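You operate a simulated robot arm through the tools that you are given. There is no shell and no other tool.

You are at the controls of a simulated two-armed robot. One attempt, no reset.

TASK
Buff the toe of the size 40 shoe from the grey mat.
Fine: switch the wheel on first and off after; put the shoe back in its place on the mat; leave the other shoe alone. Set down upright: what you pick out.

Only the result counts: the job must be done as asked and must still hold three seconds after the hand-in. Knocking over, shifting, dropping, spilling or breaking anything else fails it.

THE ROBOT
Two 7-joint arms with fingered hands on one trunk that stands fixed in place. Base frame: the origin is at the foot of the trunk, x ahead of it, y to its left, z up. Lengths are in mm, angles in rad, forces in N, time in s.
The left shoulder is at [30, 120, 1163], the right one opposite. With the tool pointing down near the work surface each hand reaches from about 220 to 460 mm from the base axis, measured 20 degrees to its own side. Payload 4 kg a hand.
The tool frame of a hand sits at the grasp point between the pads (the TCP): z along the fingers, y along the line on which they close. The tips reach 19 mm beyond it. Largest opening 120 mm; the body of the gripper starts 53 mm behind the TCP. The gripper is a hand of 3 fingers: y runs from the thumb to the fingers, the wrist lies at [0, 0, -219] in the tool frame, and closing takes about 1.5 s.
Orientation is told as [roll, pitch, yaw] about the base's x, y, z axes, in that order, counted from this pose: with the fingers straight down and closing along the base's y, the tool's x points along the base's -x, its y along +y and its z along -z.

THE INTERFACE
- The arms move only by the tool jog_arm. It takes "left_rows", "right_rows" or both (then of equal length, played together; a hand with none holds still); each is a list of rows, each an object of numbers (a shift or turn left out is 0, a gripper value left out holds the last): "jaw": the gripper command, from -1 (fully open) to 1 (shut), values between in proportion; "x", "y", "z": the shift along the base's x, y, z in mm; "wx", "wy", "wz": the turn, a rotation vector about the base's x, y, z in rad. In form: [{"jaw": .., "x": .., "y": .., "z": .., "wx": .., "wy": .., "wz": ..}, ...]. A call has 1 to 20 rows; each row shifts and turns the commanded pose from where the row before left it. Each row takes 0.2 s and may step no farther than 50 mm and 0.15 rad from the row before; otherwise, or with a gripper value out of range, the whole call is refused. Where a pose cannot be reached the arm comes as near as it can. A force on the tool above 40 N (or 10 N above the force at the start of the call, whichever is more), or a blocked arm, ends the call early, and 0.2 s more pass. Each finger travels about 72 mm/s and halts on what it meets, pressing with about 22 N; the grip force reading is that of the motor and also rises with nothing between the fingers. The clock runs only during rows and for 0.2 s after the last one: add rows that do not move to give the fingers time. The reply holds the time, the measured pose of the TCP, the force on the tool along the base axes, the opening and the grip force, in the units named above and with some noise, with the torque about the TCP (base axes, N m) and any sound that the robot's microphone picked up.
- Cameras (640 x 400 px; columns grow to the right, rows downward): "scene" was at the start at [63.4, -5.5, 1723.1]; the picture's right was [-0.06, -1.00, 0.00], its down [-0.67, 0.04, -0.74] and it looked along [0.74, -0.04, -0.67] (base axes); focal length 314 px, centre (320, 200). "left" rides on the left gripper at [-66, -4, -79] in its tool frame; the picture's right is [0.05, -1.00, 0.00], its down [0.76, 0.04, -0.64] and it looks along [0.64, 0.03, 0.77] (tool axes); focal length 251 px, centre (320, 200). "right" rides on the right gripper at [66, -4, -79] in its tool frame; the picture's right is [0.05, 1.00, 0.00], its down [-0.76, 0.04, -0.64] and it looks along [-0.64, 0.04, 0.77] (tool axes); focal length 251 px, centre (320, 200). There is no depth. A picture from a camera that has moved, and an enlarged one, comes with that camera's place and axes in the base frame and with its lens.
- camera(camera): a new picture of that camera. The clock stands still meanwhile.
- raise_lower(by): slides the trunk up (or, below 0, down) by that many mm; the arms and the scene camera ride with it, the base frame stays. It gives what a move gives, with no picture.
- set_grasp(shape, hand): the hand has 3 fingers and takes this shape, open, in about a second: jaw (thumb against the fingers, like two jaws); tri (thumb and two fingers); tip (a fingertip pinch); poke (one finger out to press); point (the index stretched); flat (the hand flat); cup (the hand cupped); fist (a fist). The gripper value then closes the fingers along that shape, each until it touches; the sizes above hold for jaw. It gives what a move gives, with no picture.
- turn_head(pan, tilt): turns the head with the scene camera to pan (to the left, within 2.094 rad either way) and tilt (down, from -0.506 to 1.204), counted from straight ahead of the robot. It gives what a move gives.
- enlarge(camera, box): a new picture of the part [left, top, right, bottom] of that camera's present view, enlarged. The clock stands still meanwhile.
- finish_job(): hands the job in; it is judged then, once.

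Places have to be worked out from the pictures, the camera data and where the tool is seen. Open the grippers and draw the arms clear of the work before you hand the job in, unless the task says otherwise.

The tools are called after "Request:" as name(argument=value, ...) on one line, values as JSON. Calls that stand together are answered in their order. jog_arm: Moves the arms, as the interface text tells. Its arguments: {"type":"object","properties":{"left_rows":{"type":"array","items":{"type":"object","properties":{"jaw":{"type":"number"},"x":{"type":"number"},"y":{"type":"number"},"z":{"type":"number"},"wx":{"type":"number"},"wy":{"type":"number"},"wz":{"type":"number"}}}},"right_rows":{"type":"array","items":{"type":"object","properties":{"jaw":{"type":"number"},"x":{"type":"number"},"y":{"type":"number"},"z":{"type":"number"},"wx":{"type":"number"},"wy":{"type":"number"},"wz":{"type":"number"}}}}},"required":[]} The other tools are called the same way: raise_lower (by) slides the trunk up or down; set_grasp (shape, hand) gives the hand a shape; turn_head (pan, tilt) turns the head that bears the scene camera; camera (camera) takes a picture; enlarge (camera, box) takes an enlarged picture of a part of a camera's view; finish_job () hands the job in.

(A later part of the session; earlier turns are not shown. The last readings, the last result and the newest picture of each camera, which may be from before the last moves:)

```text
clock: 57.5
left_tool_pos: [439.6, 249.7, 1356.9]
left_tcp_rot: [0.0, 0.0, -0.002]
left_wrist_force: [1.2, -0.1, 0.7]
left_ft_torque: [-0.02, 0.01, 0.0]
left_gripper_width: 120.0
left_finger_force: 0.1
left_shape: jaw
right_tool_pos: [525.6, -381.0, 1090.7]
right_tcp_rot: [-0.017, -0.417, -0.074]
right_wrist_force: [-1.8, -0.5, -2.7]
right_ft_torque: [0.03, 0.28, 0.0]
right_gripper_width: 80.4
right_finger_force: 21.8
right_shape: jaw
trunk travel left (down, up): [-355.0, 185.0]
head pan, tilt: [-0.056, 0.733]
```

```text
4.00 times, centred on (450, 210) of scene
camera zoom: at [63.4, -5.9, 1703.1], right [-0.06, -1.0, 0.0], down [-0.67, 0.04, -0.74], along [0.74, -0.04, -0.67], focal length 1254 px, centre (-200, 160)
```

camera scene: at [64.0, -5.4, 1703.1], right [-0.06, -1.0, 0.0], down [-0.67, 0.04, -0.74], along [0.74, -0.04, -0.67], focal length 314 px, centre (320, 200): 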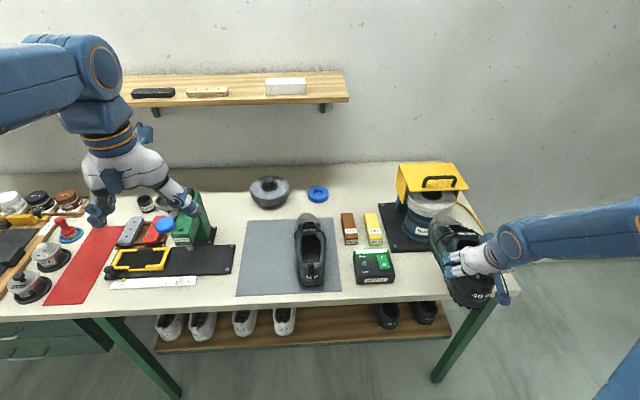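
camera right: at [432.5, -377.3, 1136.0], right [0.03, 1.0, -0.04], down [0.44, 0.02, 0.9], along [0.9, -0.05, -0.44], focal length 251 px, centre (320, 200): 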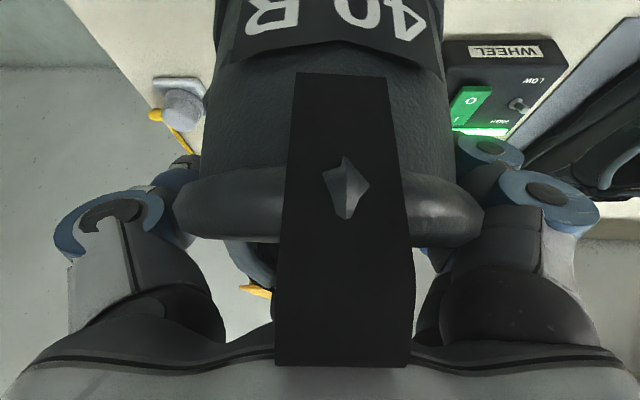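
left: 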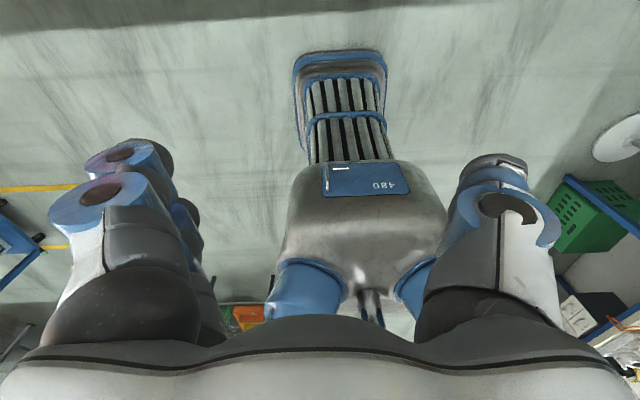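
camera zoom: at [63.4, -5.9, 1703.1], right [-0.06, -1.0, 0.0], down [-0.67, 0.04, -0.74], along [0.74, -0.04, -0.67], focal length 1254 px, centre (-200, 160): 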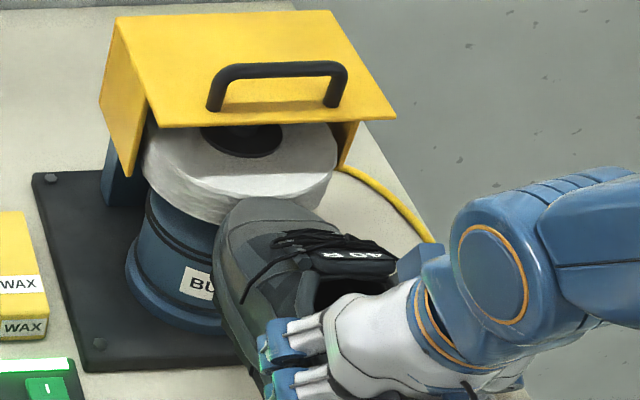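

Pressing low on the toe turns the shoe nose-down in the grip (lever ≈ 55 mm below the grip), which limits the force. I back off, pitch the hand up by 0.2 rad so the shoe is about level and the toe is closer to grip height, and lower to keep the toe at rim mid-height.

Request:
jog_arm(right_rows=[{"x": -8}, {"x": -8}, {"wy": -0.05, "z": -8}, {"wy": -0.05, "z": -8}, {"wy": -0.05, "z": -8}, {"wy": -0.05, "z": -8}, {}])

Request:
enlarge(camera="scene", box=[390, 160, 510, 260])

Request:
camera(camera="right")

```text
clock: 59.1
left_tool_pos: [440.2, 249.8, 1357.2]
left_tcp_rot: [0.0, -0.001, 0.002]
left_wrist_force: [0.3, 0.3, 0.3]
left_ft_torque: [0.01, -0.03, 0.02]
left_gripper_width: 120.2
left_finger_force: 0.1
left_shape: jaw
right_tool_pos: [509.6, -380.6, 1057.1]
right_tcp_rot: [0.0, -0.616, -0.083]
right_wrist_force: [0.2, -0.6, -4.6]
right_ft_torque: [0.0, 0.28, 0.02]
right_gripper_width: 80.3
right_finger_force: 21.9
right_shape: jaw
trunk travel left (down, up): [-355.0, 185.0]
head pan, tilt: [-0.056, 0.733]
```

```text
4.00 times, centred on (450, 210) of scene
camera zoom: at [63.5, -6.0, 1703.1], right [-0.06, -1.0, 0.0], down [-0.67, 0.04, -0.74], along [0.74, -0.04, -0.67], focal length 1254 px, centre (-200, 160)
```

zoom: 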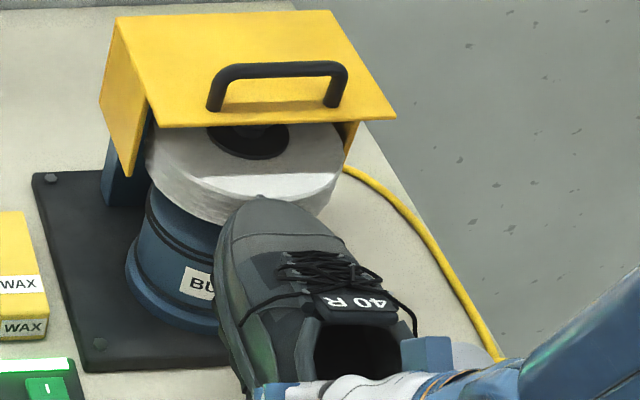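

```text
taken
camera right: at [410.0, -376.5, 1083.7], right [0.04, 1.0, -0.03], down [0.25, 0.02, 0.97], along [0.97, -0.04, -0.25], focal length 251 px, centre (320, 200)
```

right: 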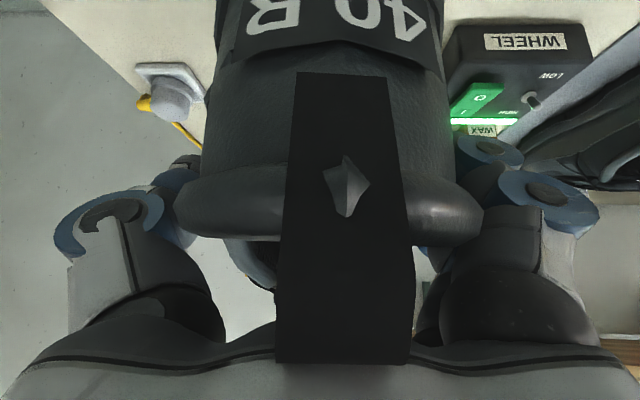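

Shoe is now nearly level (slightly nose-up), toe tip a few mm before the rim. I lower 6 mm to centre the tip on the rim and approach again in 1.5 mm steps.

Request:
jog_arm(right_rows=[{"z": -3}, {"z": -3}, {"x": 1.5}, {"x": 1.5}])

Request:
jog_arm(right_rows=[{"x": 1.5}, {"x": 1.5}])

```text
clock: 60.1
left_tool_pos: [440.5, 251.0, 1356.9]
left_tcp_rot: [0.002, 0.0, 0.0]
left_wrist_force: [-0.8, -0.5, 0.0]
left_ft_torque: [-0.02, 0.02, 0.01]
left_gripper_width: 119.9
left_finger_force: 0.0
left_shape: jaw
right_tool_pos: [511.2, -381.4, 1050.8]
right_tcp_rot: [-0.001, -0.615, -0.082]
right_wrist_force: [-1.9, 0.6, -3.2]
right_ft_torque: [0.02, 0.3, -0.03]
right_gripper_width: 80.1
right_finger_force: 22.1
right_shape: jaw
trunk travel left (down, up): [-355.0, 185.0]
head pan, tilt: [-0.056, 0.733]
```

```text
clock: 60.7
left_tool_pos: [440.3, 250.1, 1356.8]
left_tcp_rot: [-0.001, 0.002, 0.0]
left_wrist_force: [0.8, -0.3, -0.1]
left_ft_torque: [0.01, -0.04, 0.02]
left_gripper_width: 120.1
left_finger_force: 0.1
left_shape: jaw
right_tool_pos: [514.1, -381.2, 1051.2]
right_tcp_rot: [-0.001, -0.614, -0.083]
right_wrist_force: [-2.6, -1.7, -6.1]
right_ft_torque: [-0.02, 0.3, -0.19]
right_gripper_width: 80.5
right_finger_force: 22.4
right_shape: jaw
trunk travel left (down, up): [-355.0, 185.0]
head pan, tilt: [-0.056, 0.733]
```

Contact again (Fx −2.6, sideways drag −1.7). I press one more step and hold.

Request:
jog_arm(right_rows=[{"x": 1.5}, {"x": 1}, {}, {}, {}])

Request:
enlarge(camera="scene", box=[390, 160, 510, 260])

Request:
camera(camera="right")

```text
clock: 61.9
left_tool_pos: [438.4, 250.9, 1357.0]
left_tcp_rot: [0.0, 0.0, 0.001]
left_wrist_force: [-0.2, -0.7, -0.5]
left_ft_torque: [-0.02, 0.0, -0.02]
left_gripper_width: 120.0
left_finger_force: 0.0
left_shape: jaw
right_tool_pos: [517.6, -380.0, 1051.1]
right_tcp_rot: [0.0, -0.616, -0.082]
right_wrist_force: [-6.5, 0.8, -4.5]
right_ft_torque: [0.05, 0.59, -0.1]
right_gripper_width: 80.1
right_finger_force: 21.7
right_shape: jaw
trunk travel left (down, up): [-355.0, 185.0]
head pan, tilt: [-0.056, 0.733]
```

```text
4.00 times, centred on (450, 210) of scene
camera zoom: at [62.2, -6.1, 1703.2], right [-0.06, -1.0, 0.0], down [-0.67, 0.04, -0.74], along [0.74, -0.04, -0.67], focal length 1254 px, centre (-200, 160)
```

zoom: 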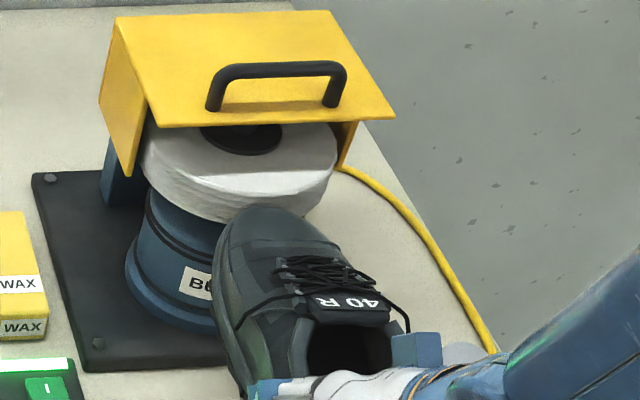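

```text
taken
camera right: at [417.3, -376.6, 1078.0], right [0.04, 1.0, -0.03], down [0.25, 0.02, 0.97], along [0.97, -0.04, -0.25], focal length 251 px, centre (320, 200)
```

right: 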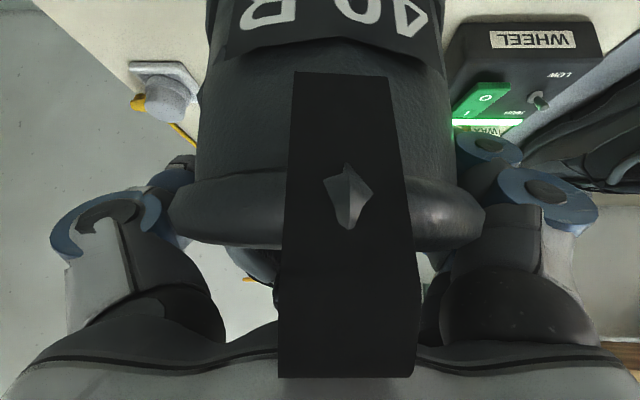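

Good contact at about 6.5 N on the toe with the wheel running. I hold here for about 2.5 s.

Request:
jog_arm(right_rows=[{}, {}, {}, {}, {}, {}, {}, {}, {}, {}, {}, {}])

Request:
enlarge(camera="scene", box=[405, 175, 465, 220])

```text
clock: 64.5
left_tool_pos: [439.6, 250.1, 1358.5]
left_tcp_rot: [0.001, 0.0, 0.001]
left_wrist_force: [0.4, -0.1, 0.6]
left_ft_torque: [0.02, 0.0, -0.03]
left_gripper_width: 119.8
left_finger_force: 0.0
left_shape: jaw
right_tool_pos: [515.4, -380.7, 1051.0]
right_tcp_rot: [0.0, -0.616, -0.082]
right_wrist_force: [-6.2, 0.5, -4.0]
right_ft_torque: [0.02, 0.52, -0.08]
right_gripper_width: 80.0
right_finger_force: 22.4
right_shape: jaw
trunk travel left (down, up): [-355.0, 185.0]
head pan, tilt: [-0.056, 0.733]
```

```text
8.89 times, centred on (435, 198) of scene
camera zoom: at [63.1, -5.9, 1703.1], right [-0.06, -1.0, 0.0], down [-0.67, 0.04, -0.74], along [0.74, -0.04, -0.67], focal length 2786 px, centre (-702, 222)
```

zoom: 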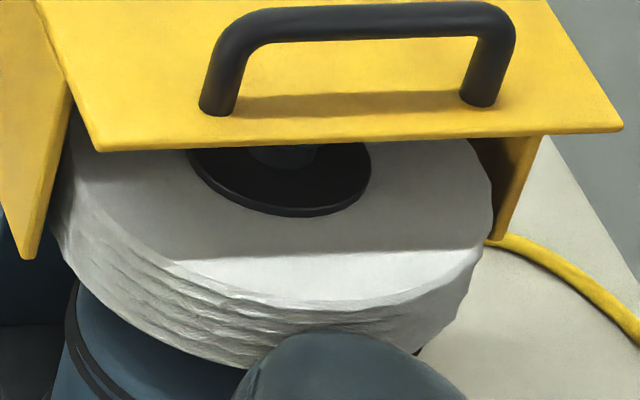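

The toe cap has visibly changed: darker and glossier than before. I take a wider view to compare it with the rest of the shoe and with the untouched shoe.

Request:
enlarge(camera="scene", box=[390, 160, 510, 260])

Request:
enlarge(camera="scene", box=[230, 200, 350, 300])

```text
4.00 times, centred on (450, 210) of scene
camera zoom: at [63.1, -5.9, 1703.1], right [-0.06, -1.0, 0.0], down [-0.67, 0.04, -0.74], along [0.74, -0.04, -0.67], focal length 1254 px, centre (-200, 160)
```

zoom: 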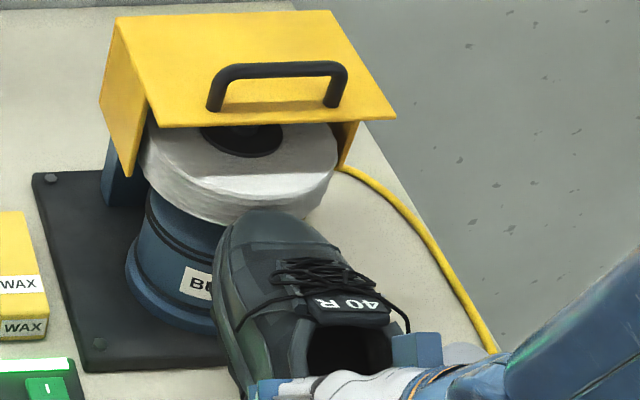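

```text
4.00 times, centred on (290, 250) of scene
camera zoom: at [63.1, -5.9, 1703.1], right [-0.06, -1.0, 0.0], down [-0.67, 0.04, -0.74], along [0.74, -0.04, -0.67], focal length 1254 px, centre (440, 0)
```

zoom: 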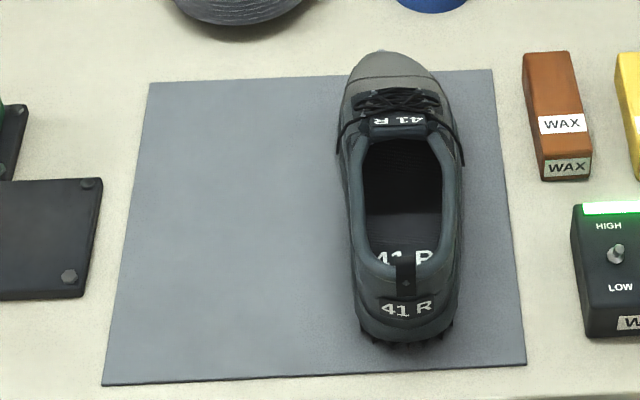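

The toe now looks polished dark compared with the dull grey toe of the 41. I hold two more seconds to be sure and compare again.

Request:
jog_arm(right_rows=[{}, {}, {}, {}, {}, {}, {}, {}, {}])

Request:
enlarge(camera="scene", box=[390, 160, 510, 260])

```text
clock: 66.5
left_tool_pos: [439.5, 251.1, 1356.7]
left_tcp_rot: [0.001, 0.0, -0.001]
left_wrist_force: [0.0, 1.0, -0.1]
left_ft_torque: [0.02, -0.02, 0.0]
left_gripper_width: 120.0
left_finger_force: 0.1
left_shape: jaw
right_tool_pos: [517.0, -381.5, 1051.7]
right_tcp_rot: [0.001, -0.617, -0.084]
right_wrist_force: [-2.8, -1.9, -5.3]
right_ft_torque: [0.07, 0.37, -0.06]
right_gripper_width: 80.0
right_finger_force: 21.8
right_shape: jaw
trunk travel left (down, up): [-355.0, 185.0]
head pan, tilt: [-0.056, 0.733]
```

```text
4.00 times, centred on (450, 210) of scene
camera zoom: at [63.1, -5.9, 1703.1], right [-0.06, -1.0, 0.0], down [-0.67, 0.04, -0.74], along [0.74, -0.04, -0.67], focal length 1254 px, centre (-200, 160)
```

zoom: 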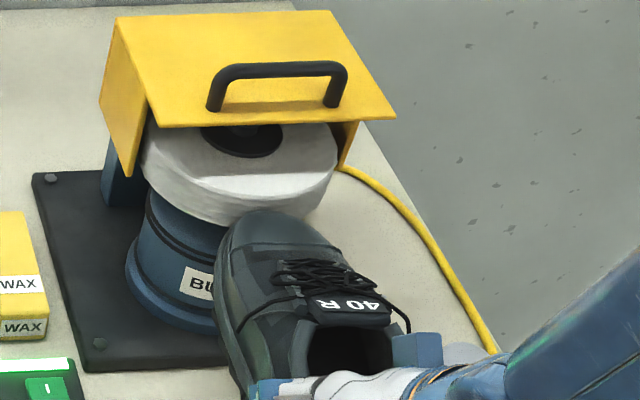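

I now draw the toe away from the wheel, straight back, and look at it.

Request:
jog_arm(right_rows=[{"x": -5}, {"x": -10}, {"x": -15}, {"x": -15}, {}])

Request:
enlarge(camera="scene", box=[390, 160, 510, 260])

Request:
camera(camera="right")

```text
clock: 67.7
left_tool_pos: [441.1, 250.0, 1356.9]
left_tcp_rot: [-0.002, 0.0, 0.001]
left_wrist_force: [0.1, 0.4, -0.9]
left_ft_torque: [-0.03, 0.02, 0.01]
left_gripper_width: 119.9
left_finger_force: 0.0
left_shape: jaw
right_tool_pos: [473.0, -381.3, 1052.1]
right_tcp_rot: [0.0, -0.617, -0.083]
right_wrist_force: [0.5, 0.0, -3.3]
right_ft_torque: [0.05, 0.27, 0.03]
right_gripper_width: 80.3
right_finger_force: 22.6
right_shape: jaw
trunk travel left (down, up): [-355.0, 185.0]
head pan, tilt: [-0.056, 0.733]
```

```text
4.00 times, centred on (450, 210) of scene
camera zoom: at [64.3, -5.7, 1703.1], right [-0.06, -1.0, 0.0], down [-0.67, 0.04, -0.74], along [0.74, -0.04, -0.67], focal length 1254 px, centre (-200, 160)
```

zoom: 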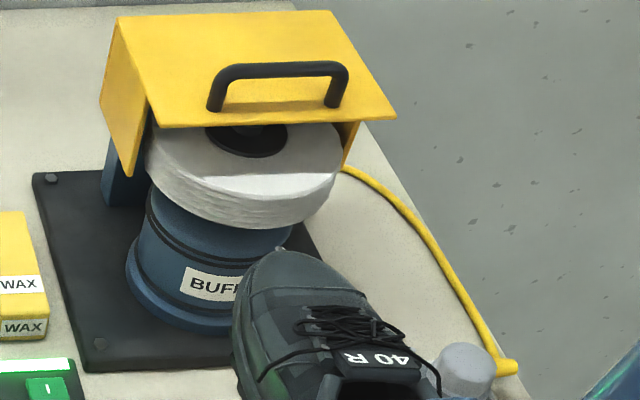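

```text
taken
camera right: at [373.3, -376.4, 1077.8], right [0.04, 1.0, -0.03], down [0.25, 0.02, 0.97], along [0.97, -0.04, -0.25], focal length 251 px, centre (320, 200)
```

right: 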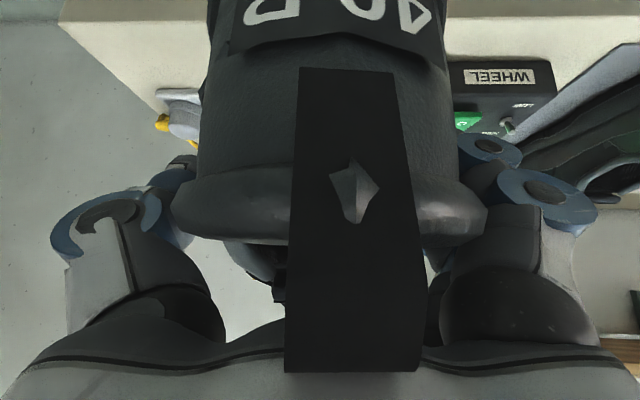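

The toe is evenly dark and polished, and the wheel sprang back to its place. From the heel marks I estimate the shoe is now 0.157 rad rotated in the grip, so a hand pitch of −0.574 will set it level. I lift and carry it back along the reverse path.

Request:
jog_arm(right_rows=[{"z": 20}, {"z": 25}, {"z": 25, "wy": 0.02}, {"y": 25, "wy": 0.023, "wz": 0.01}, {"y": 36}, {"y": 36}, {"y": 36}, {"y": 36}, {"y": 36}, {"y": 36}, {"y": 36}, {}])

Request:
camera(camera="scene")

Request:
camera(camera="right")

```text
clock: 70.3
left_tool_pos: [440.5, 250.0, 1356.9]
left_tcp_rot: [0.001, 0.001, 0.0]
left_wrist_force: [-0.2, -0.5, 0.0]
left_ft_torque: [0.03, 0.02, 0.03]
left_gripper_width: 120.0
left_finger_force: 0.0
left_shape: jaw
right_tool_pos: [473.3, -106.4, 1122.4]
right_tcp_rot: [-0.002, -0.573, -0.072]
right_wrist_force: [0.0, 0.3, -3.2]
right_ft_torque: [0.05, 0.25, -0.03]
right_gripper_width: 80.0
right_finger_force: 22.2
right_shape: jaw
trunk travel left (down, up): [-355.0, 185.0]
head pan, tilt: [-0.056, 0.733]
```

```text
taken
camera scene: at [64.1, -6.8, 1703.1], right [-0.06, -1.0, 0.0], down [-0.67, 0.04, -0.74], along [0.74, -0.04, -0.67], focal length 314 px, centre (320, 200)
```

scene: 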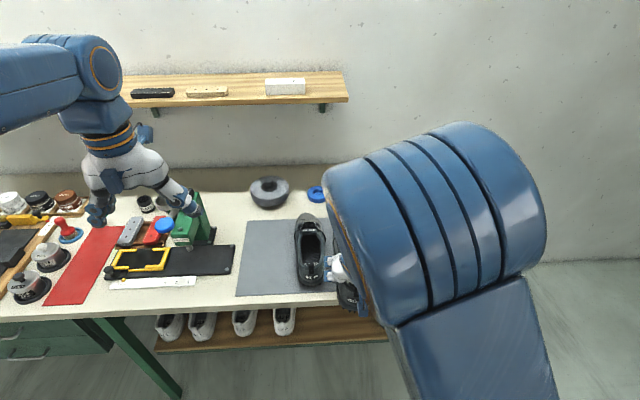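

```text
taken
camera right: at [374.5, -102.8, 1152.9], right [0.03, 1.0, -0.03], down [0.3, 0.02, 0.95], along [0.95, -0.04, -0.3], focal length 251 px, centre (320, 200)
```

right: 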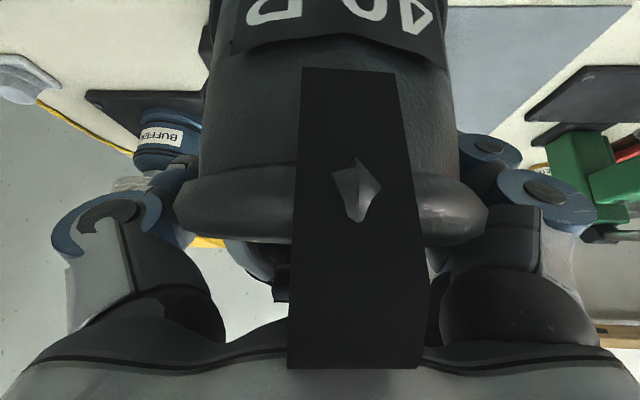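

Steady. I go diagonally back over the mat, to directly above the shoe's place.

Request:
jog_arm(right_rows=[{"x": 20, "y": 30}, {"x": 29, "y": 36}, {"x": 29, "y": 36}, {"x": 29, "y": 36}, {"x": 29, "y": 36}, {"x": 29, "y": 36}, {"x": 23, "y": 36}, {}])

Request:
camera(camera="right")

Request:
camera(camera="scene")

```text
clock: 72.1
left_tool_pos: [440.4, 250.2, 1357.0]
left_tcp_rot: [-0.002, 0.0, -0.001]
left_wrist_force: [0.6, -0.2, -0.5]
left_ft_torque: [0.02, 0.01, 0.02]
left_gripper_width: 119.9
left_finger_force: 0.2
left_shape: jaw
right_tool_pos: [659.0, 139.0, 1123.1]
right_tcp_rot: [-0.007, -0.574, -0.07]
right_wrist_force: [-0.1, -0.2, -3.9]
right_ft_torque: [0.07, 0.27, 0.02]
right_gripper_width: 80.1
right_finger_force: 22.1
right_shape: jaw
trunk travel left (down, up): [-355.0, 185.0]
head pan, tilt: [-0.056, 0.733]
```

```text
taken
camera right: at [560.9, 143.1, 1153.7], right [0.03, 1.0, -0.03], down [0.3, 0.02, 0.95], along [0.95, -0.04, -0.3], focal length 251 px, centre (320, 200)
```

right: 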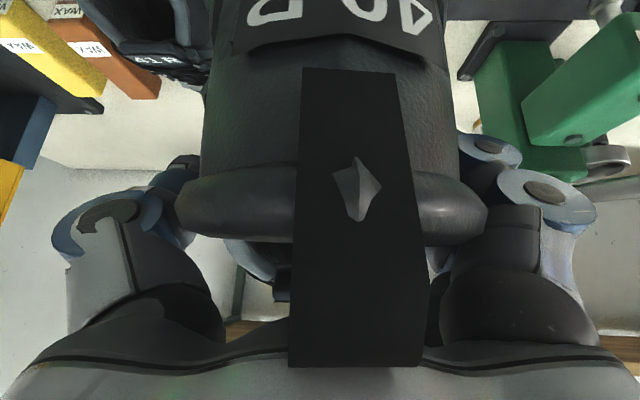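

```text
taken
camera scene: at [63.1, -6.1, 1703.2], right [-0.06, -1.0, 0.0], down [-0.67, 0.04, -0.74], along [0.74, -0.04, -0.67], focal length 314 px, centre (320, 200)
```

scene: 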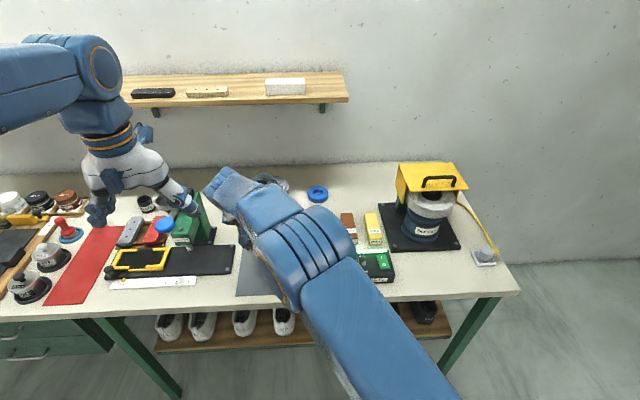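

Above the place, and the heel mark shows the shoe level now. I lower the trunk by 140 (shoe bottom stays ~45 mm above the mat), then correct the small x/y offset.

Request:
raise_lower(by=-140)

Request:
jog_arm(right_rows=[{"x": 2.5, "y": 1, "wz": -0.002}, {"z": -12}, {"z": -12}, {}])

Request:
camera(camera="right")

Request:
enlarge(camera="scene", box=[180, 130, 340, 280])

```text
clock: 73.8
left_tool_pos: [440.7, 251.3, 1216.6]
left_tcp_rot: [0.0, 0.0, 0.0]
left_wrist_force: [0.0, 0.4, -0.5]
left_ft_torque: [0.0, 0.01, 0.03]
left_gripper_width: 119.8
left_finger_force: 0.1
left_shape: jaw
right_tool_pos: [660.1, 139.5, 983.4]
right_tcp_rot: [-0.004, -0.573, -0.068]
right_wrist_force: [-0.4, 1.0, -4.0]
right_ft_torque: [0.01, 0.25, 0.0]
right_gripper_width: 79.8
right_finger_force: 21.7
right_shape: jaw
trunk travel left (down, up): [-215.0, 325.0]
head pan, tilt: [-0.056, 0.733]
```

```text
clock: 74.8
left_tool_pos: [440.2, 250.5, 1217.1]
left_tcp_rot: [-0.001, 0.001, 0.001]
left_wrist_force: [0.6, -0.3, -0.2]
left_ft_torque: [0.02, 0.0, -0.02]
left_gripper_width: 119.8
left_finger_force: 0.0
left_shape: jaw
right_tool_pos: [661.7, 140.4, 959.1]
right_tcp_rot: [-0.004, -0.572, -0.072]
right_wrist_force: [-0.6, -0.6, -3.2]
right_ft_torque: [0.04, 0.26, -0.01]
right_gripper_width: 79.9
right_finger_force: 22.0
right_shape: jaw
trunk travel left (down, up): [-215.0, 325.0]
head pan, tilt: [-0.056, 0.733]
```

```text
taken
camera right: at [564.0, 144.4, 989.4], right [0.03, 1.0, -0.03], down [0.3, 0.02, 0.95], along [0.95, -0.04, -0.3], focal length 251 px, centre (320, 200)
```

right: 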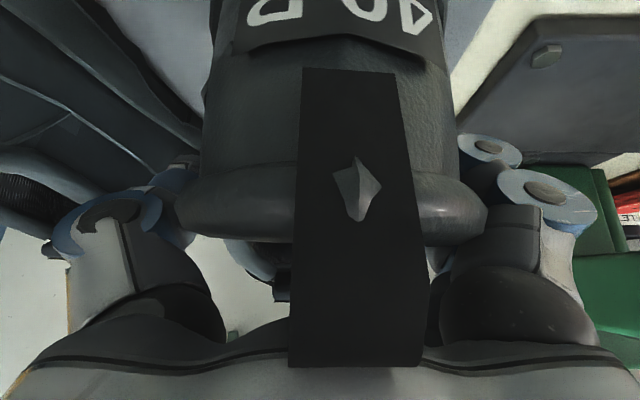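

```text
2.67 times, centred on (260, 205) of scene
camera zoom: at [63.9, -5.3, 1563.1], right [-0.06, -1.0, 0.0], down [-0.67, 0.04, -0.74], along [0.74, -0.04, -0.67], focal length 836 px, centre (480, 187)
```

zoom: 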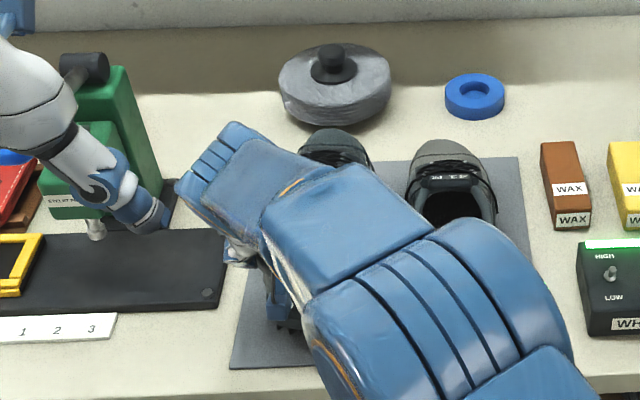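

At z 959; about 20 mm to go. I lower in small steps and watch the vertical force for touchdown.

Request:
jog_arm(right_rows=[{"z": -5}, {"z": -5}, {"z": -4}, {}])

Request:
jog_arm(right_rows=[{"z": -2}, {"z": -1.5}, {}])

```text
clock: 75.8
left_tool_pos: [441.9, 251.1, 1216.4]
left_tcp_rot: [0.0, -0.001, 0.0]
left_wrist_force: [0.7, -0.7, 0.8]
left_ft_torque: [0.03, 0.0, -0.01]
left_gripper_width: 119.9
left_finger_force: 0.0
left_shape: jaw
right_tool_pos: [663.1, 141.5, 945.7]
right_tcp_rot: [-0.007, -0.572, -0.071]
right_wrist_force: [0.3, -0.7, -3.9]
right_ft_torque: [0.01, 0.29, -0.02]
right_gripper_width: 80.0
right_finger_force: 22.2
right_shape: jaw
trunk travel left (down, up): [-215.0, 325.0]
head pan, tilt: [-0.056, 0.733]
```

```text
clock: 76.6
left_tool_pos: [440.0, 250.9, 1217.5]
left_tcp_rot: [-0.001, 0.0, 0.0]
left_wrist_force: [0.7, 0.1, 1.0]
left_ft_torque: [-0.04, 0.0, 0.0]
left_gripper_width: 120.1
left_finger_force: 0.1
left_shape: jaw
right_tool_pos: [661.9, 141.1, 942.2]
right_tcp_rot: [-0.004, -0.576, -0.074]
right_wrist_force: [-1.1, -0.2, 0.4]
right_ft_torque: [0.08, 0.43, 0.05]
right_gripper_width: 80.0
right_finger_force: 21.9
right_shape: jaw
trunk travel left (down, up): [-215.0, 325.0]
head pan, tilt: [-0.056, 0.733]
```

Touchdown: the weight is off the hand, and the torque says the heel touched first (toe still slightly up, ~0.05 rad). I pitch the hand 0.05 rad nose-down while lowering the last few mm.

Request:
jog_arm(right_rows=[{"z": -1, "wy": 0.02}, {"z": -1, "wy": 0.02}, {"z": -1, "wy": 0.01}, {}])

Request:
camera(camera="right")

Request:
enlarge(camera="scene", box=[180, 130, 340, 280])

```text
clock: 77.6
left_tool_pos: [440.0, 248.9, 1217.2]
left_tcp_rot: [0.001, 0.001, 0.0]
left_wrist_force: [0.2, -0.4, -0.5]
left_ft_torque: [0.0, 0.02, -0.03]
left_gripper_width: 119.9
left_finger_force: 0.1
left_shape: jaw
right_tool_pos: [661.7, 141.6, 941.0]
right_tcp_rot: [-0.009, -0.524, -0.069]
right_wrist_force: [4.0, -4.8, 7.5]
right_ft_torque: [0.16, 0.22, 0.1]
right_gripper_width: 79.5
right_finger_force: 21.8
right_shape: jaw
trunk travel left (down, up): [-215.0, 325.0]
head pan, tilt: [-0.056, 0.733]
```

```text
taken
camera right: at [565.5, 144.0, 975.4], right [0.03, 1.0, -0.03], down [0.34, 0.02, 0.94], along [0.94, -0.04, -0.34], focal length 251 px, centre (320, 200)
```

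right: 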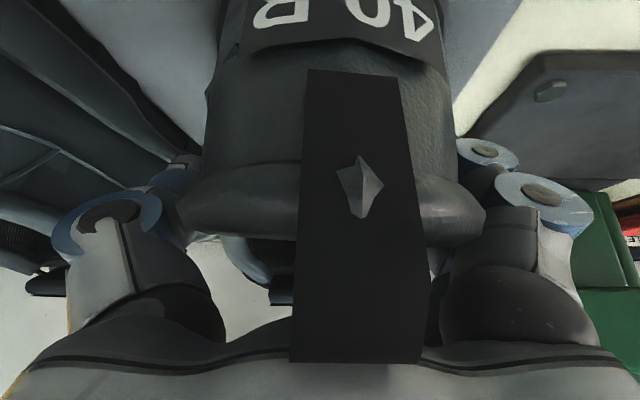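

```text
2.67 times, centred on (260, 205) of scene
camera zoom: at [63.3, -6.2, 1563.2], right [-0.06, -1.0, 0.0], down [-0.67, 0.04, -0.74], along [0.74, -0.04, -0.67], focal length 836 px, centre (480, 187)
```

zoom: 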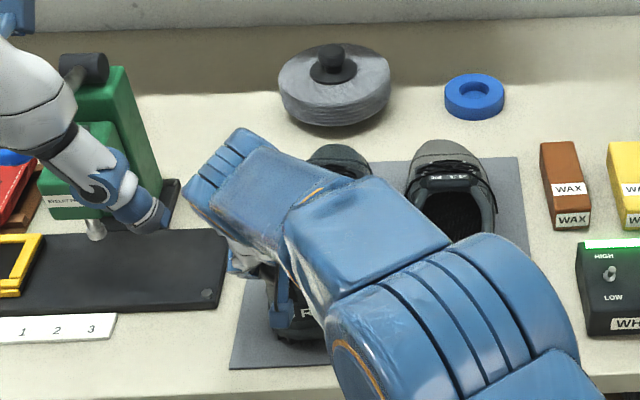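

Both ends are now carrying (contact centre under the hand), pose [661.7, 141.6, 941] versus [661.5, 140, 938.5] at pick-up. I relieve the pressure slightly and open the hand.

Request:
jog_arm(right_rows=[{"z": 1, "y": -1}, {}, {"jaw": 0.3}, {"jaw": -0.2}, {"jaw": -0.6}, {"jaw": -1}, {"jaw": -1}, {"jaw": -1}, {"jaw": -1}])

Request:
camera(camera="right")

Request:
enlarge(camera="scene", box=[180, 130, 340, 280])

```text
clock: 79.6
left_tool_pos: [439.9, 250.3, 1216.2]
left_tcp_rot: [-0.001, 0.0, -0.001]
left_wrist_force: [0.0, -0.1, -0.3]
left_ft_torque: [0.01, 0.02, -0.02]
left_gripper_width: 120.0
left_finger_force: 0.0
left_shape: jaw
right_tool_pos: [660.9, 140.1, 940.1]
right_tcp_rot: [-0.009, -0.521, -0.071]
right_wrist_force: [0.8, -1.5, 2.7]
right_ft_torque: [0.07, 0.24, -0.04]
right_gripper_width: 119.7
right_finger_force: 0.1
right_shape: jaw
trunk travel left (down, up): [-215.0, 325.0]
head pan, tilt: [-0.056, 0.733]
```

```text
taken
camera right: at [565.3, 144.0, 975.2], right [0.03, 1.0, -0.03], down [0.34, 0.02, 0.94], along [0.94, -0.04, -0.34], focal length 251 px, centre (320, 200)
```

right: 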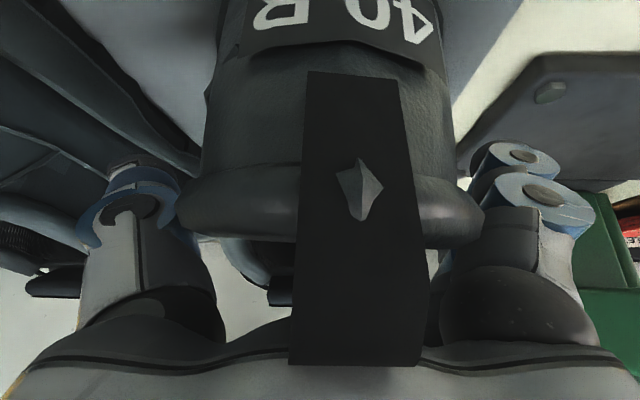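

```text
2.67 times, centred on (260, 205) of scene
camera zoom: at [63.3, -5.6, 1563.1], right [-0.06, -1.0, 0.0], down [-0.67, 0.04, -0.74], along [0.74, -0.04, -0.67], focal length 836 px, centre (480, 187)
```

zoom: 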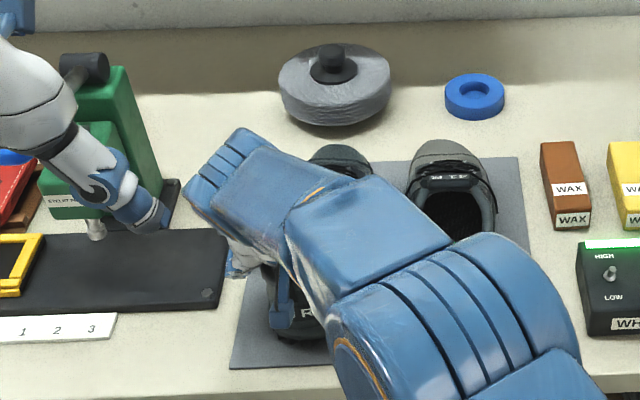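

Released; a small residual force shows the palm still lightly rests on the heel. I lift straight up gently and watch that the shoe stays.

Request:
jog_arm(right_rows=[{"z": 2}, {"z": 3}, {"z": 5}, {}])

Request:
camera(camera="right")

```text
clock: 80.6
left_tool_pos: [440.3, 252.0, 1217.5]
left_tcp_rot: [0.002, 0.001, 0.0]
left_wrist_force: [-0.1, 0.0, 0.0]
left_ft_torque: [0.01, 0.0, 0.02]
left_gripper_width: 120.2
left_finger_force: 0.1
left_shape: jaw
right_tool_pos: [661.9, 141.1, 949.6]
right_tcp_rot: [-0.009, -0.524, -0.07]
right_wrist_force: [0.0, 1.0, -0.2]
right_ft_torque: [0.02, 0.01, 0.05]
right_gripper_width: 119.9
right_finger_force: 0.0
right_shape: jaw
trunk travel left (down, up): [-215.0, 325.0]
head pan, tilt: [-0.056, 0.733]
```

```text
taken
camera right: at [565.5, 143.6, 985.2], right [0.03, 1.0, -0.03], down [0.34, 0.02, 0.94], along [0.94, -0.04, -0.34], focal length 251 px, centre (320, 200)
```

right: 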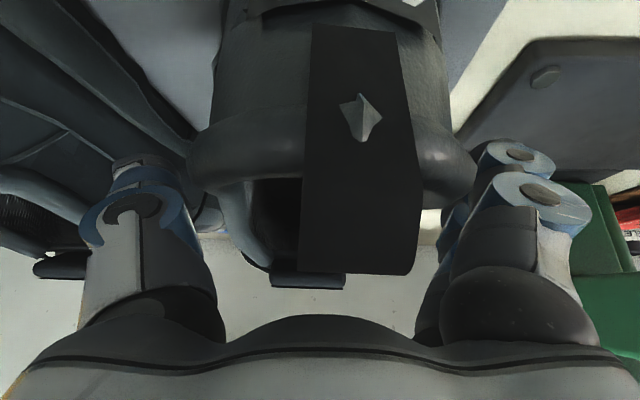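

Free, with the shoe standing on its own. I lift the hand well clear, move it back toward the right front, and inspect the shoe.

Request:
jog_arm(right_rows=[{"z": 10}, {"z": 20}, {"z": 25}, {"z": 30}, {"z": 30, "x": -10}, {"x": -30, "y": -25, "z": 10}, {"x": -30, "y": -35}, {"x": -30, "y": -35}, {"x": -30, "y": -35}, {"y": -35}, {"y": -35}, {"y": -35}, {}])

Request:
camera(camera="scene")

Request:
enlarge(camera="scene", box=[200, 150, 400, 290])

```text
clock: 83.4
left_tool_pos: [440.7, 251.5, 1217.2]
left_tcp_rot: [0.001, 0.0, 0.001]
left_wrist_force: [-0.3, 0.0, 0.3]
left_ft_torque: [-0.05, 0.03, -0.02]
left_gripper_width: 120.0
left_finger_force: 0.1
left_shape: jaw
right_tool_pos: [531.4, -96.8, 1074.7]
right_tcp_rot: [-0.013, -0.523, -0.068]
right_wrist_force: [0.8, 0.5, -0.1]
right_ft_torque: [0.03, -0.01, 0.01]
right_gripper_width: 120.0
right_finger_force: 0.0
right_shape: jaw
trunk travel left (down, up): [-215.0, 325.0]
head pan, tilt: [-0.056, 0.733]
```

```text
taken
camera scene: at [63.3, -4.5, 1563.1], right [-0.06, -1.0, 0.0], down [-0.67, 0.04, -0.74], along [0.74, -0.04, -0.67], focal length 314 px, centre (320, 200)
```

scene: 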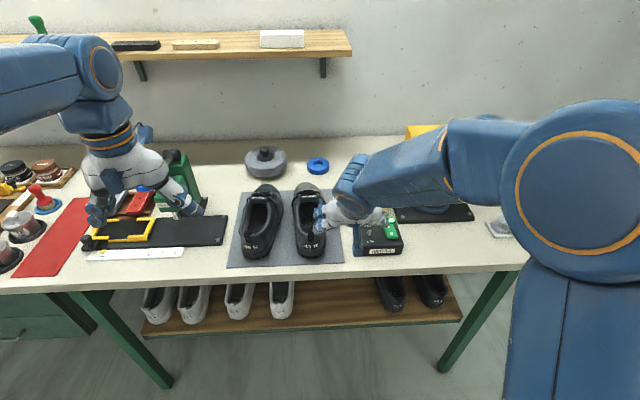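

```text
2.86 times, centred on (300, 220) of scene
camera zoom: at [63.3, -4.5, 1563.1], right [-0.06, -1.0, 0.0], down [-0.67, 0.04, -0.74], along [0.74, -0.04, -0.67], focal length 896 px, centre (377, 143)
```

zoom: 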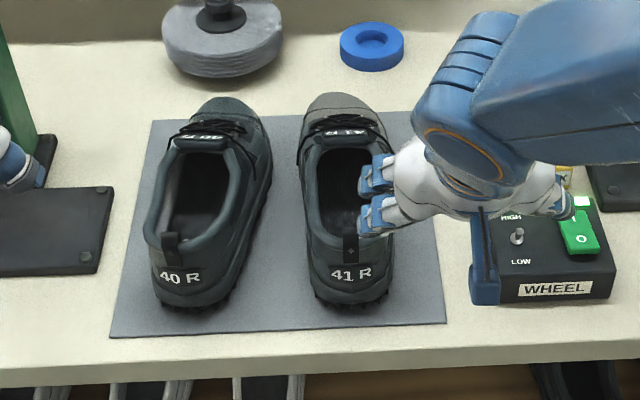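

The shoe stands upright on the mat. I raise the trunk back to its starting height so I can compare its place with the very first picture.

Request:
raise_lower(by=160)

Request:
enlarge(camera="scene", box=[220, 180, 360, 310])

Request:
camera(camera="right")

```text
clock: 85.2
left_tool_pos: [439.9, 250.7, 1377.2]
left_tcp_rot: [-0.001, 0.0, 0.0]
left_wrist_force: [0.5, 0.3, -0.1]
left_ft_torque: [-0.01, -0.02, -0.01]
left_gripper_width: 120.0
left_finger_force: 0.1
left_shape: jaw
right_tool_pos: [532.4, -96.7, 1234.5]
right_tcp_rot: [-0.008, -0.524, -0.07]
right_wrist_force: [0.2, -0.2, 0.4]
right_ft_torque: [-0.01, 0.01, 0.0]
right_gripper_width: 119.9
right_finger_force: 0.0
right_shape: jaw
trunk travel left (down, up): [-375.0, 165.0]
head pan, tilt: [-0.056, 0.733]
```

```text
3.08 times, centred on (290, 245) of scene
camera zoom: at [63.6, -5.4, 1723.0], right [-0.06, -1.0, 0.0], down [-0.67, 0.04, -0.74], along [0.74, -0.04, -0.67], focal length 964 px, centre (412, 62)
```

zoom: 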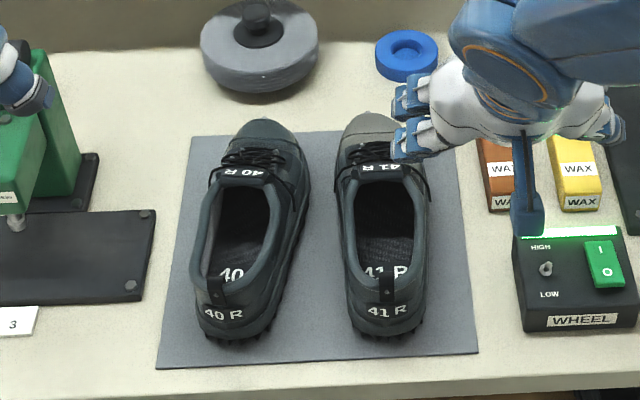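

```text
taken
camera right: at [436.3, -92.8, 1270.4], right [0.03, 1.0, -0.03], down [0.34, 0.02, 0.94], along [0.94, -0.04, -0.34], focal length 251 px, centre (320, 200)
```

right: 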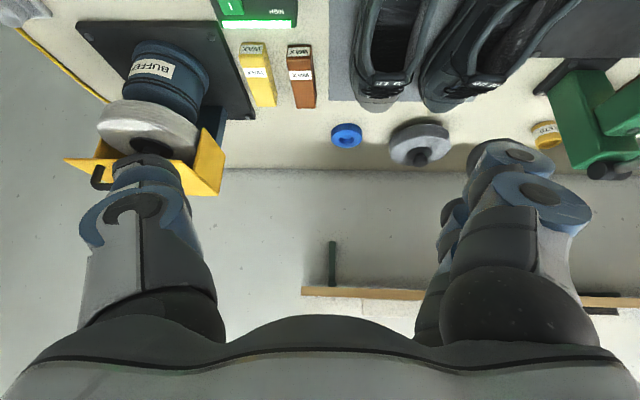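

Compared with the first picture, the 40 shoe's heel label, tongue and toe are at the same pixels (within ~2), and the 41 is untouched. Now I shape the right hand to poke and go above the "O" half of the switch.

Request:
set_grasp(hand="right", shape="poke")

Request:
jog_arm(right_rows=[{"y": -23, "z": -31, "x": 6, "wz": 0.035}, {"y": -23, "z": -31, "x": 8, "wz": 0.035, "wy": 0.015}, {"y": -23, "z": -31, "x": 8}, {"y": -23, "z": -31, "x": 8}, {"y": -23, "z": -31, "x": 8}, {"y": -21, "z": -25, "x": 8}, {"x": 10, "z": -20}, {"x": 10, "z": -20}, {"x": 10, "z": -20}, {}])

Request:
camera(camera="right")

Request:
enlarge(camera="scene", box=[310, 200, 460, 300])

```text
clock: 86.1
left_tool_pos: [439.7, 249.8, 1378.0]
left_tcp_rot: [0.002, 0.0, -0.001]
left_wrist_force: [-0.4, 0.4, -0.5]
left_ft_torque: [0.0, -0.05, 0.03]
left_gripper_width: 120.0
left_finger_force: 0.0
left_shape: jaw
right_tool_pos: [531.3, -96.2, 1236.4]
right_tcp_rot: [-0.008, -0.524, -0.07]
right_wrist_force: [0.4, -1.0, -0.1]
right_ft_torque: [0.01, 0.0, -0.01]
right_gripper_width: 0.0
right_finger_force: 0.0
right_shape: poke
trunk travel left (down, up): [-375.0, 165.0]
head pan, tilt: [-0.056, 0.733]
```

```text
clock: 88.3
left_tool_pos: [438.6, 251.4, 1377.5]
left_tcp_rot: [-0.001, 0.0, 0.0]
left_wrist_force: [-0.2, 0.5, 0.3]
left_ft_torque: [-0.01, -0.01, 0.03]
left_gripper_width: 120.1
left_finger_force: 0.0
left_shape: jaw
right_tool_pos: [607.2, -232.7, 994.7]
right_tcp_rot: [-0.009, -0.508, 0.001]
right_wrist_force: [-0.6, -0.4, 0.6]
right_ft_torque: [-0.01, -0.03, -0.02]
right_gripper_width: 0.0
right_finger_force: 0.1
right_shape: poke
trunk travel left (down, up): [-375.0, 165.0]
head pan, tilt: [-0.056, 0.733]
```

```text
taken
camera right: at [512.1, -235.4, 1032.1], right [-0.04, 1.0, -0.03], down [0.35, 0.05, 0.93], along [0.93, 0.03, -0.36], focal length 251 px, centre (320, 200)
```

right: 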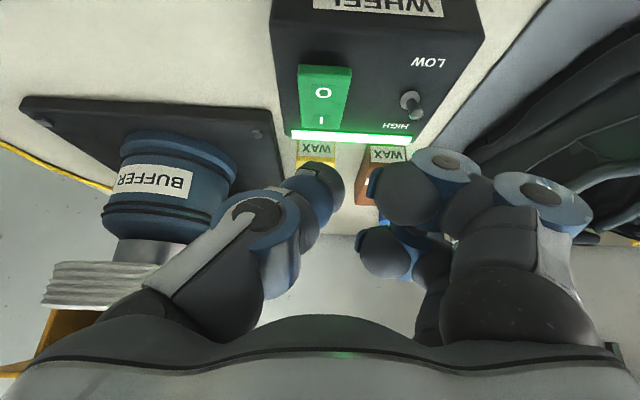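

```text
4.00 times, centred on (385, 250) of scene
camera zoom: at [63.0, -5.2, 1723.2], right [-0.06, -1.0, 0.0], down [-0.67, 0.04, -0.74], along [0.74, -0.04, -0.67], focal length 1254 px, centre (60, 0)
```

zoom: 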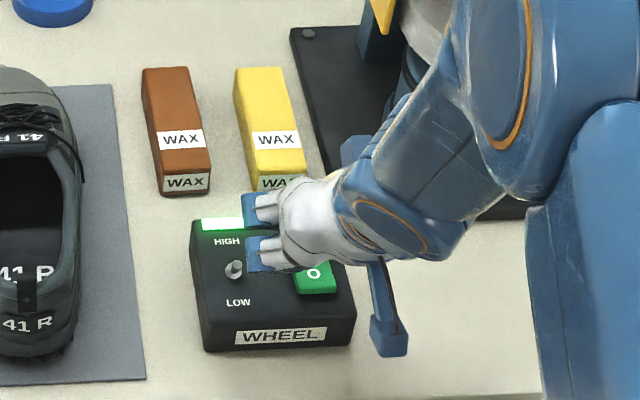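

The "O" half is at about [625, −232, 921]. I shift 6 mm forward and descend to just above it, then press in 2 mm steps.

Request:
jog_arm(right_rows=[{"x": 6, "z": -14}, {"z": -14}, {"z": -12}, {"z": -5}, {}])

Request:
enlarge(camera="right", box=[220, 20, 540, 240])

```text
clock: 89.5
left_tool_pos: [439.5, 249.4, 1376.6]
left_tcp_rot: [-0.001, 0.001, 0.0]
left_wrist_force: [0.8, -1.1, 0.5]
left_ft_torque: [0.0, 0.02, -0.03]
left_gripper_width: 119.7
left_finger_force: 0.0
left_shape: jaw
right_tool_pos: [614.7, -233.9, 949.2]
right_tcp_rot: [-0.009, -0.509, 0.0]
right_wrist_force: [-0.9, 0.9, 0.2]
right_ft_torque: [0.03, 0.02, -0.01]
right_gripper_width: 0.0
right_finger_force: 0.1
right_shape: poke
trunk travel left (down, up): [-375.0, 165.0]
head pan, tilt: [-0.056, 0.733]
```

```text
1.82 times, centred on (380, 130) of right
camera zoom: at [518.8, -235.9, 986.8], right [-0.04, 1.0, -0.03], down [0.35, 0.05, 0.93], along [0.93, 0.03, -0.36], focal length 457 px, centre (211, 327)
```

zoom: 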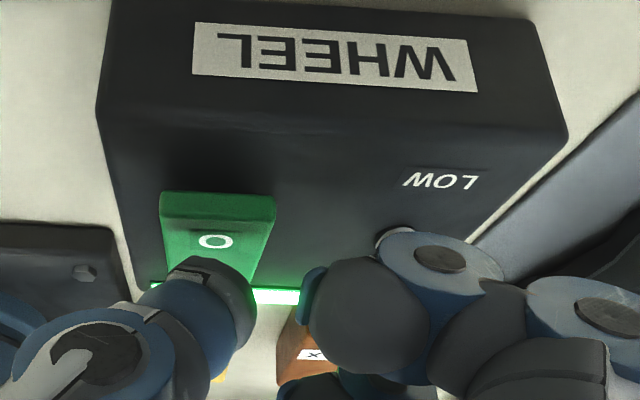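

The thumb tip is lined up with the "O". I press down in 2 mm steps.

Request:
jog_arm(right_rows=[{"z": -2.5}, {"z": -2.5}, {"z": -2}, {"z": -2}, {}])

Request:
enlarge(camera="right", box=[220, 20, 540, 240])

```text
clock: 90.7
left_tool_pos: [440.6, 250.6, 1377.4]
left_tcp_rot: [0.0, 0.0, 0.001]
left_wrist_force: [0.3, 0.1, -0.2]
left_ft_torque: [0.02, -0.02, -0.01]
left_gripper_width: 120.0
left_finger_force: 0.1
left_shape: jaw
right_tool_pos: [614.6, -232.1, 940.6]
right_tcp_rot: [-0.01, -0.507, 0.001]
right_wrist_force: [-0.5, -0.8, 1.5]
right_ft_torque: [0.01, 0.0, 0.01]
right_gripper_width: 0.0
right_finger_force: 0.0
right_shape: poke
trunk travel left (down, up): [-375.0, 165.0]
head pan, tilt: [-0.056, 0.733]
```

```text
1.82 times, centred on (380, 130) of right
camera zoom: at [518.8, -235.6, 977.4], right [-0.04, 1.0, -0.03], down [0.35, 0.05, 0.93], along [0.93, 0.03, -0.36], focal length 457 px, centre (211, 327)
```

zoom: 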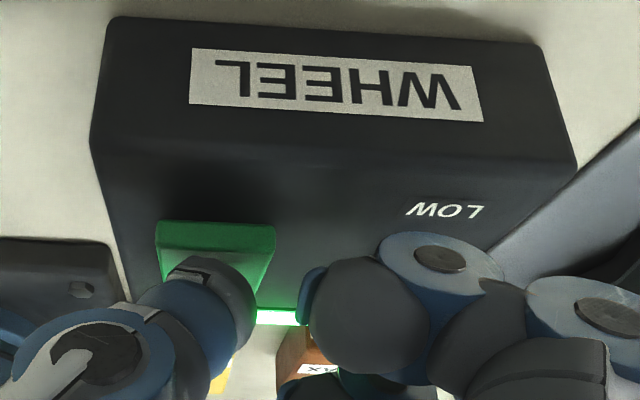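

Slight first contact (1.5 N). I press further down in 1.5–2 mm steps.

Request:
jog_arm(right_rows=[{"z": -2}, {"z": -2}, {"z": -2}, {}])

Request:
enlarge(camera="right", box=[220, 20, 540, 240])

```text
clock: 91.7
left_tool_pos: [440.3, 250.7, 1376.8]
left_tcp_rot: [0.001, 0.0, 0.002]
left_wrist_force: [-0.4, 0.2, 0.2]
left_ft_torque: [-0.01, 0.01, -0.01]
left_gripper_width: 119.7
left_finger_force: 0.1
left_shape: jaw
right_tool_pos: [616.3, -231.8, 934.5]
right_tcp_rot: [-0.009, -0.509, 0.0]
right_wrist_force: [-0.1, -0.9, -0.1]
right_ft_torque: [-0.01, -0.03, 0.01]
right_gripper_width: 0.0
right_finger_force: 0.1
right_shape: poke
trunk travel left (down, up): [-375.0, 165.0]
head pan, tilt: [-0.056, 0.733]
```

```text
1.82 times, centred on (380, 130) of right
camera zoom: at [519.0, -235.9, 971.5], right [-0.04, 1.0, -0.03], down [0.35, 0.05, 0.93], along [0.93, 0.03, -0.36], focal length 457 px, centre (211, 327)
```

zoom: 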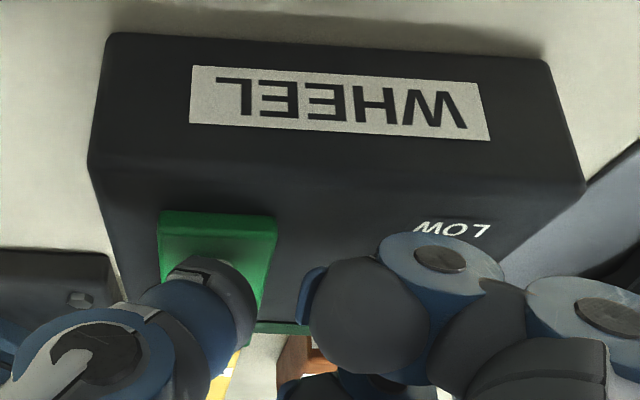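

The lamp strip went dark: the switch flipped off. I lift the hand straight up and verify lamp and wheel.

Request:
jog_arm(right_rows=[{"z": 8}, {"z": 15}, {"z": 25}, {"x": -10, "z": 30}, {"x": -25, "z": 30}, {"x": -30, "z": 20}, {}])

Request:
enlarge(camera="scene", box=[310, 150, 490, 300])

Request:
camera(camera="right")

```text
clock: 93.3
left_tool_pos: [441.5, 251.0, 1377.3]
left_tcp_rot: [0.001, 0.004, 0.0]
left_wrist_force: [-0.2, 0.7, -0.5]
left_ft_torque: [0.0, 0.01, 0.0]
left_gripper_width: 120.0
left_finger_force: 0.0
left_shape: jaw
right_tool_pos: [550.0, -234.9, 1065.0]
right_tcp_rot: [-0.009, -0.508, -0.002]
right_wrist_force: [0.0, 0.7, -0.3]
right_ft_torque: [-0.02, 0.0, 0.02]
right_gripper_width: 0.0
right_finger_force: 0.1
right_shape: poke
trunk travel left (down, up): [-375.0, 165.0]
head pan, tilt: [-0.056, 0.733]
```

```text
2.67 times, centred on (400, 225) of scene
camera zoom: at [64.6, -5.8, 1723.1], right [-0.06, -1.0, 0.0], down [-0.67, 0.04, -0.74], along [0.74, -0.04, -0.67], focal length 836 px, centre (107, 133)
```

zoom: 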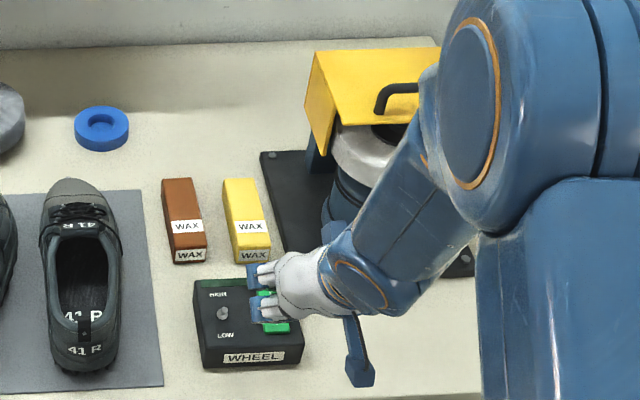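

```text
taken
camera right: at [454.1, -237.3, 1101.1], right [-0.04, 1.0, -0.03], down [0.36, 0.05, 0.93], along [0.93, 0.03, -0.36], focal length 251 px, centre (320, 200)
```

right: 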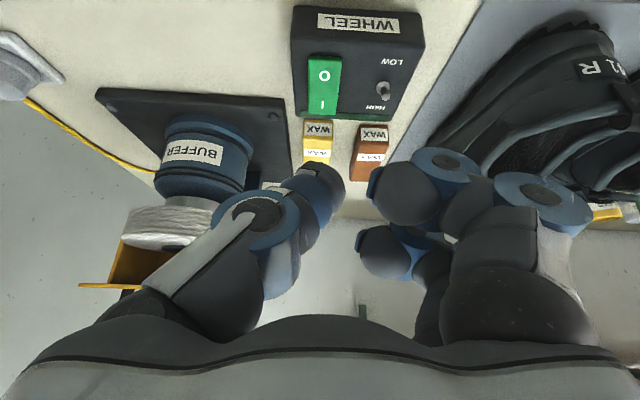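

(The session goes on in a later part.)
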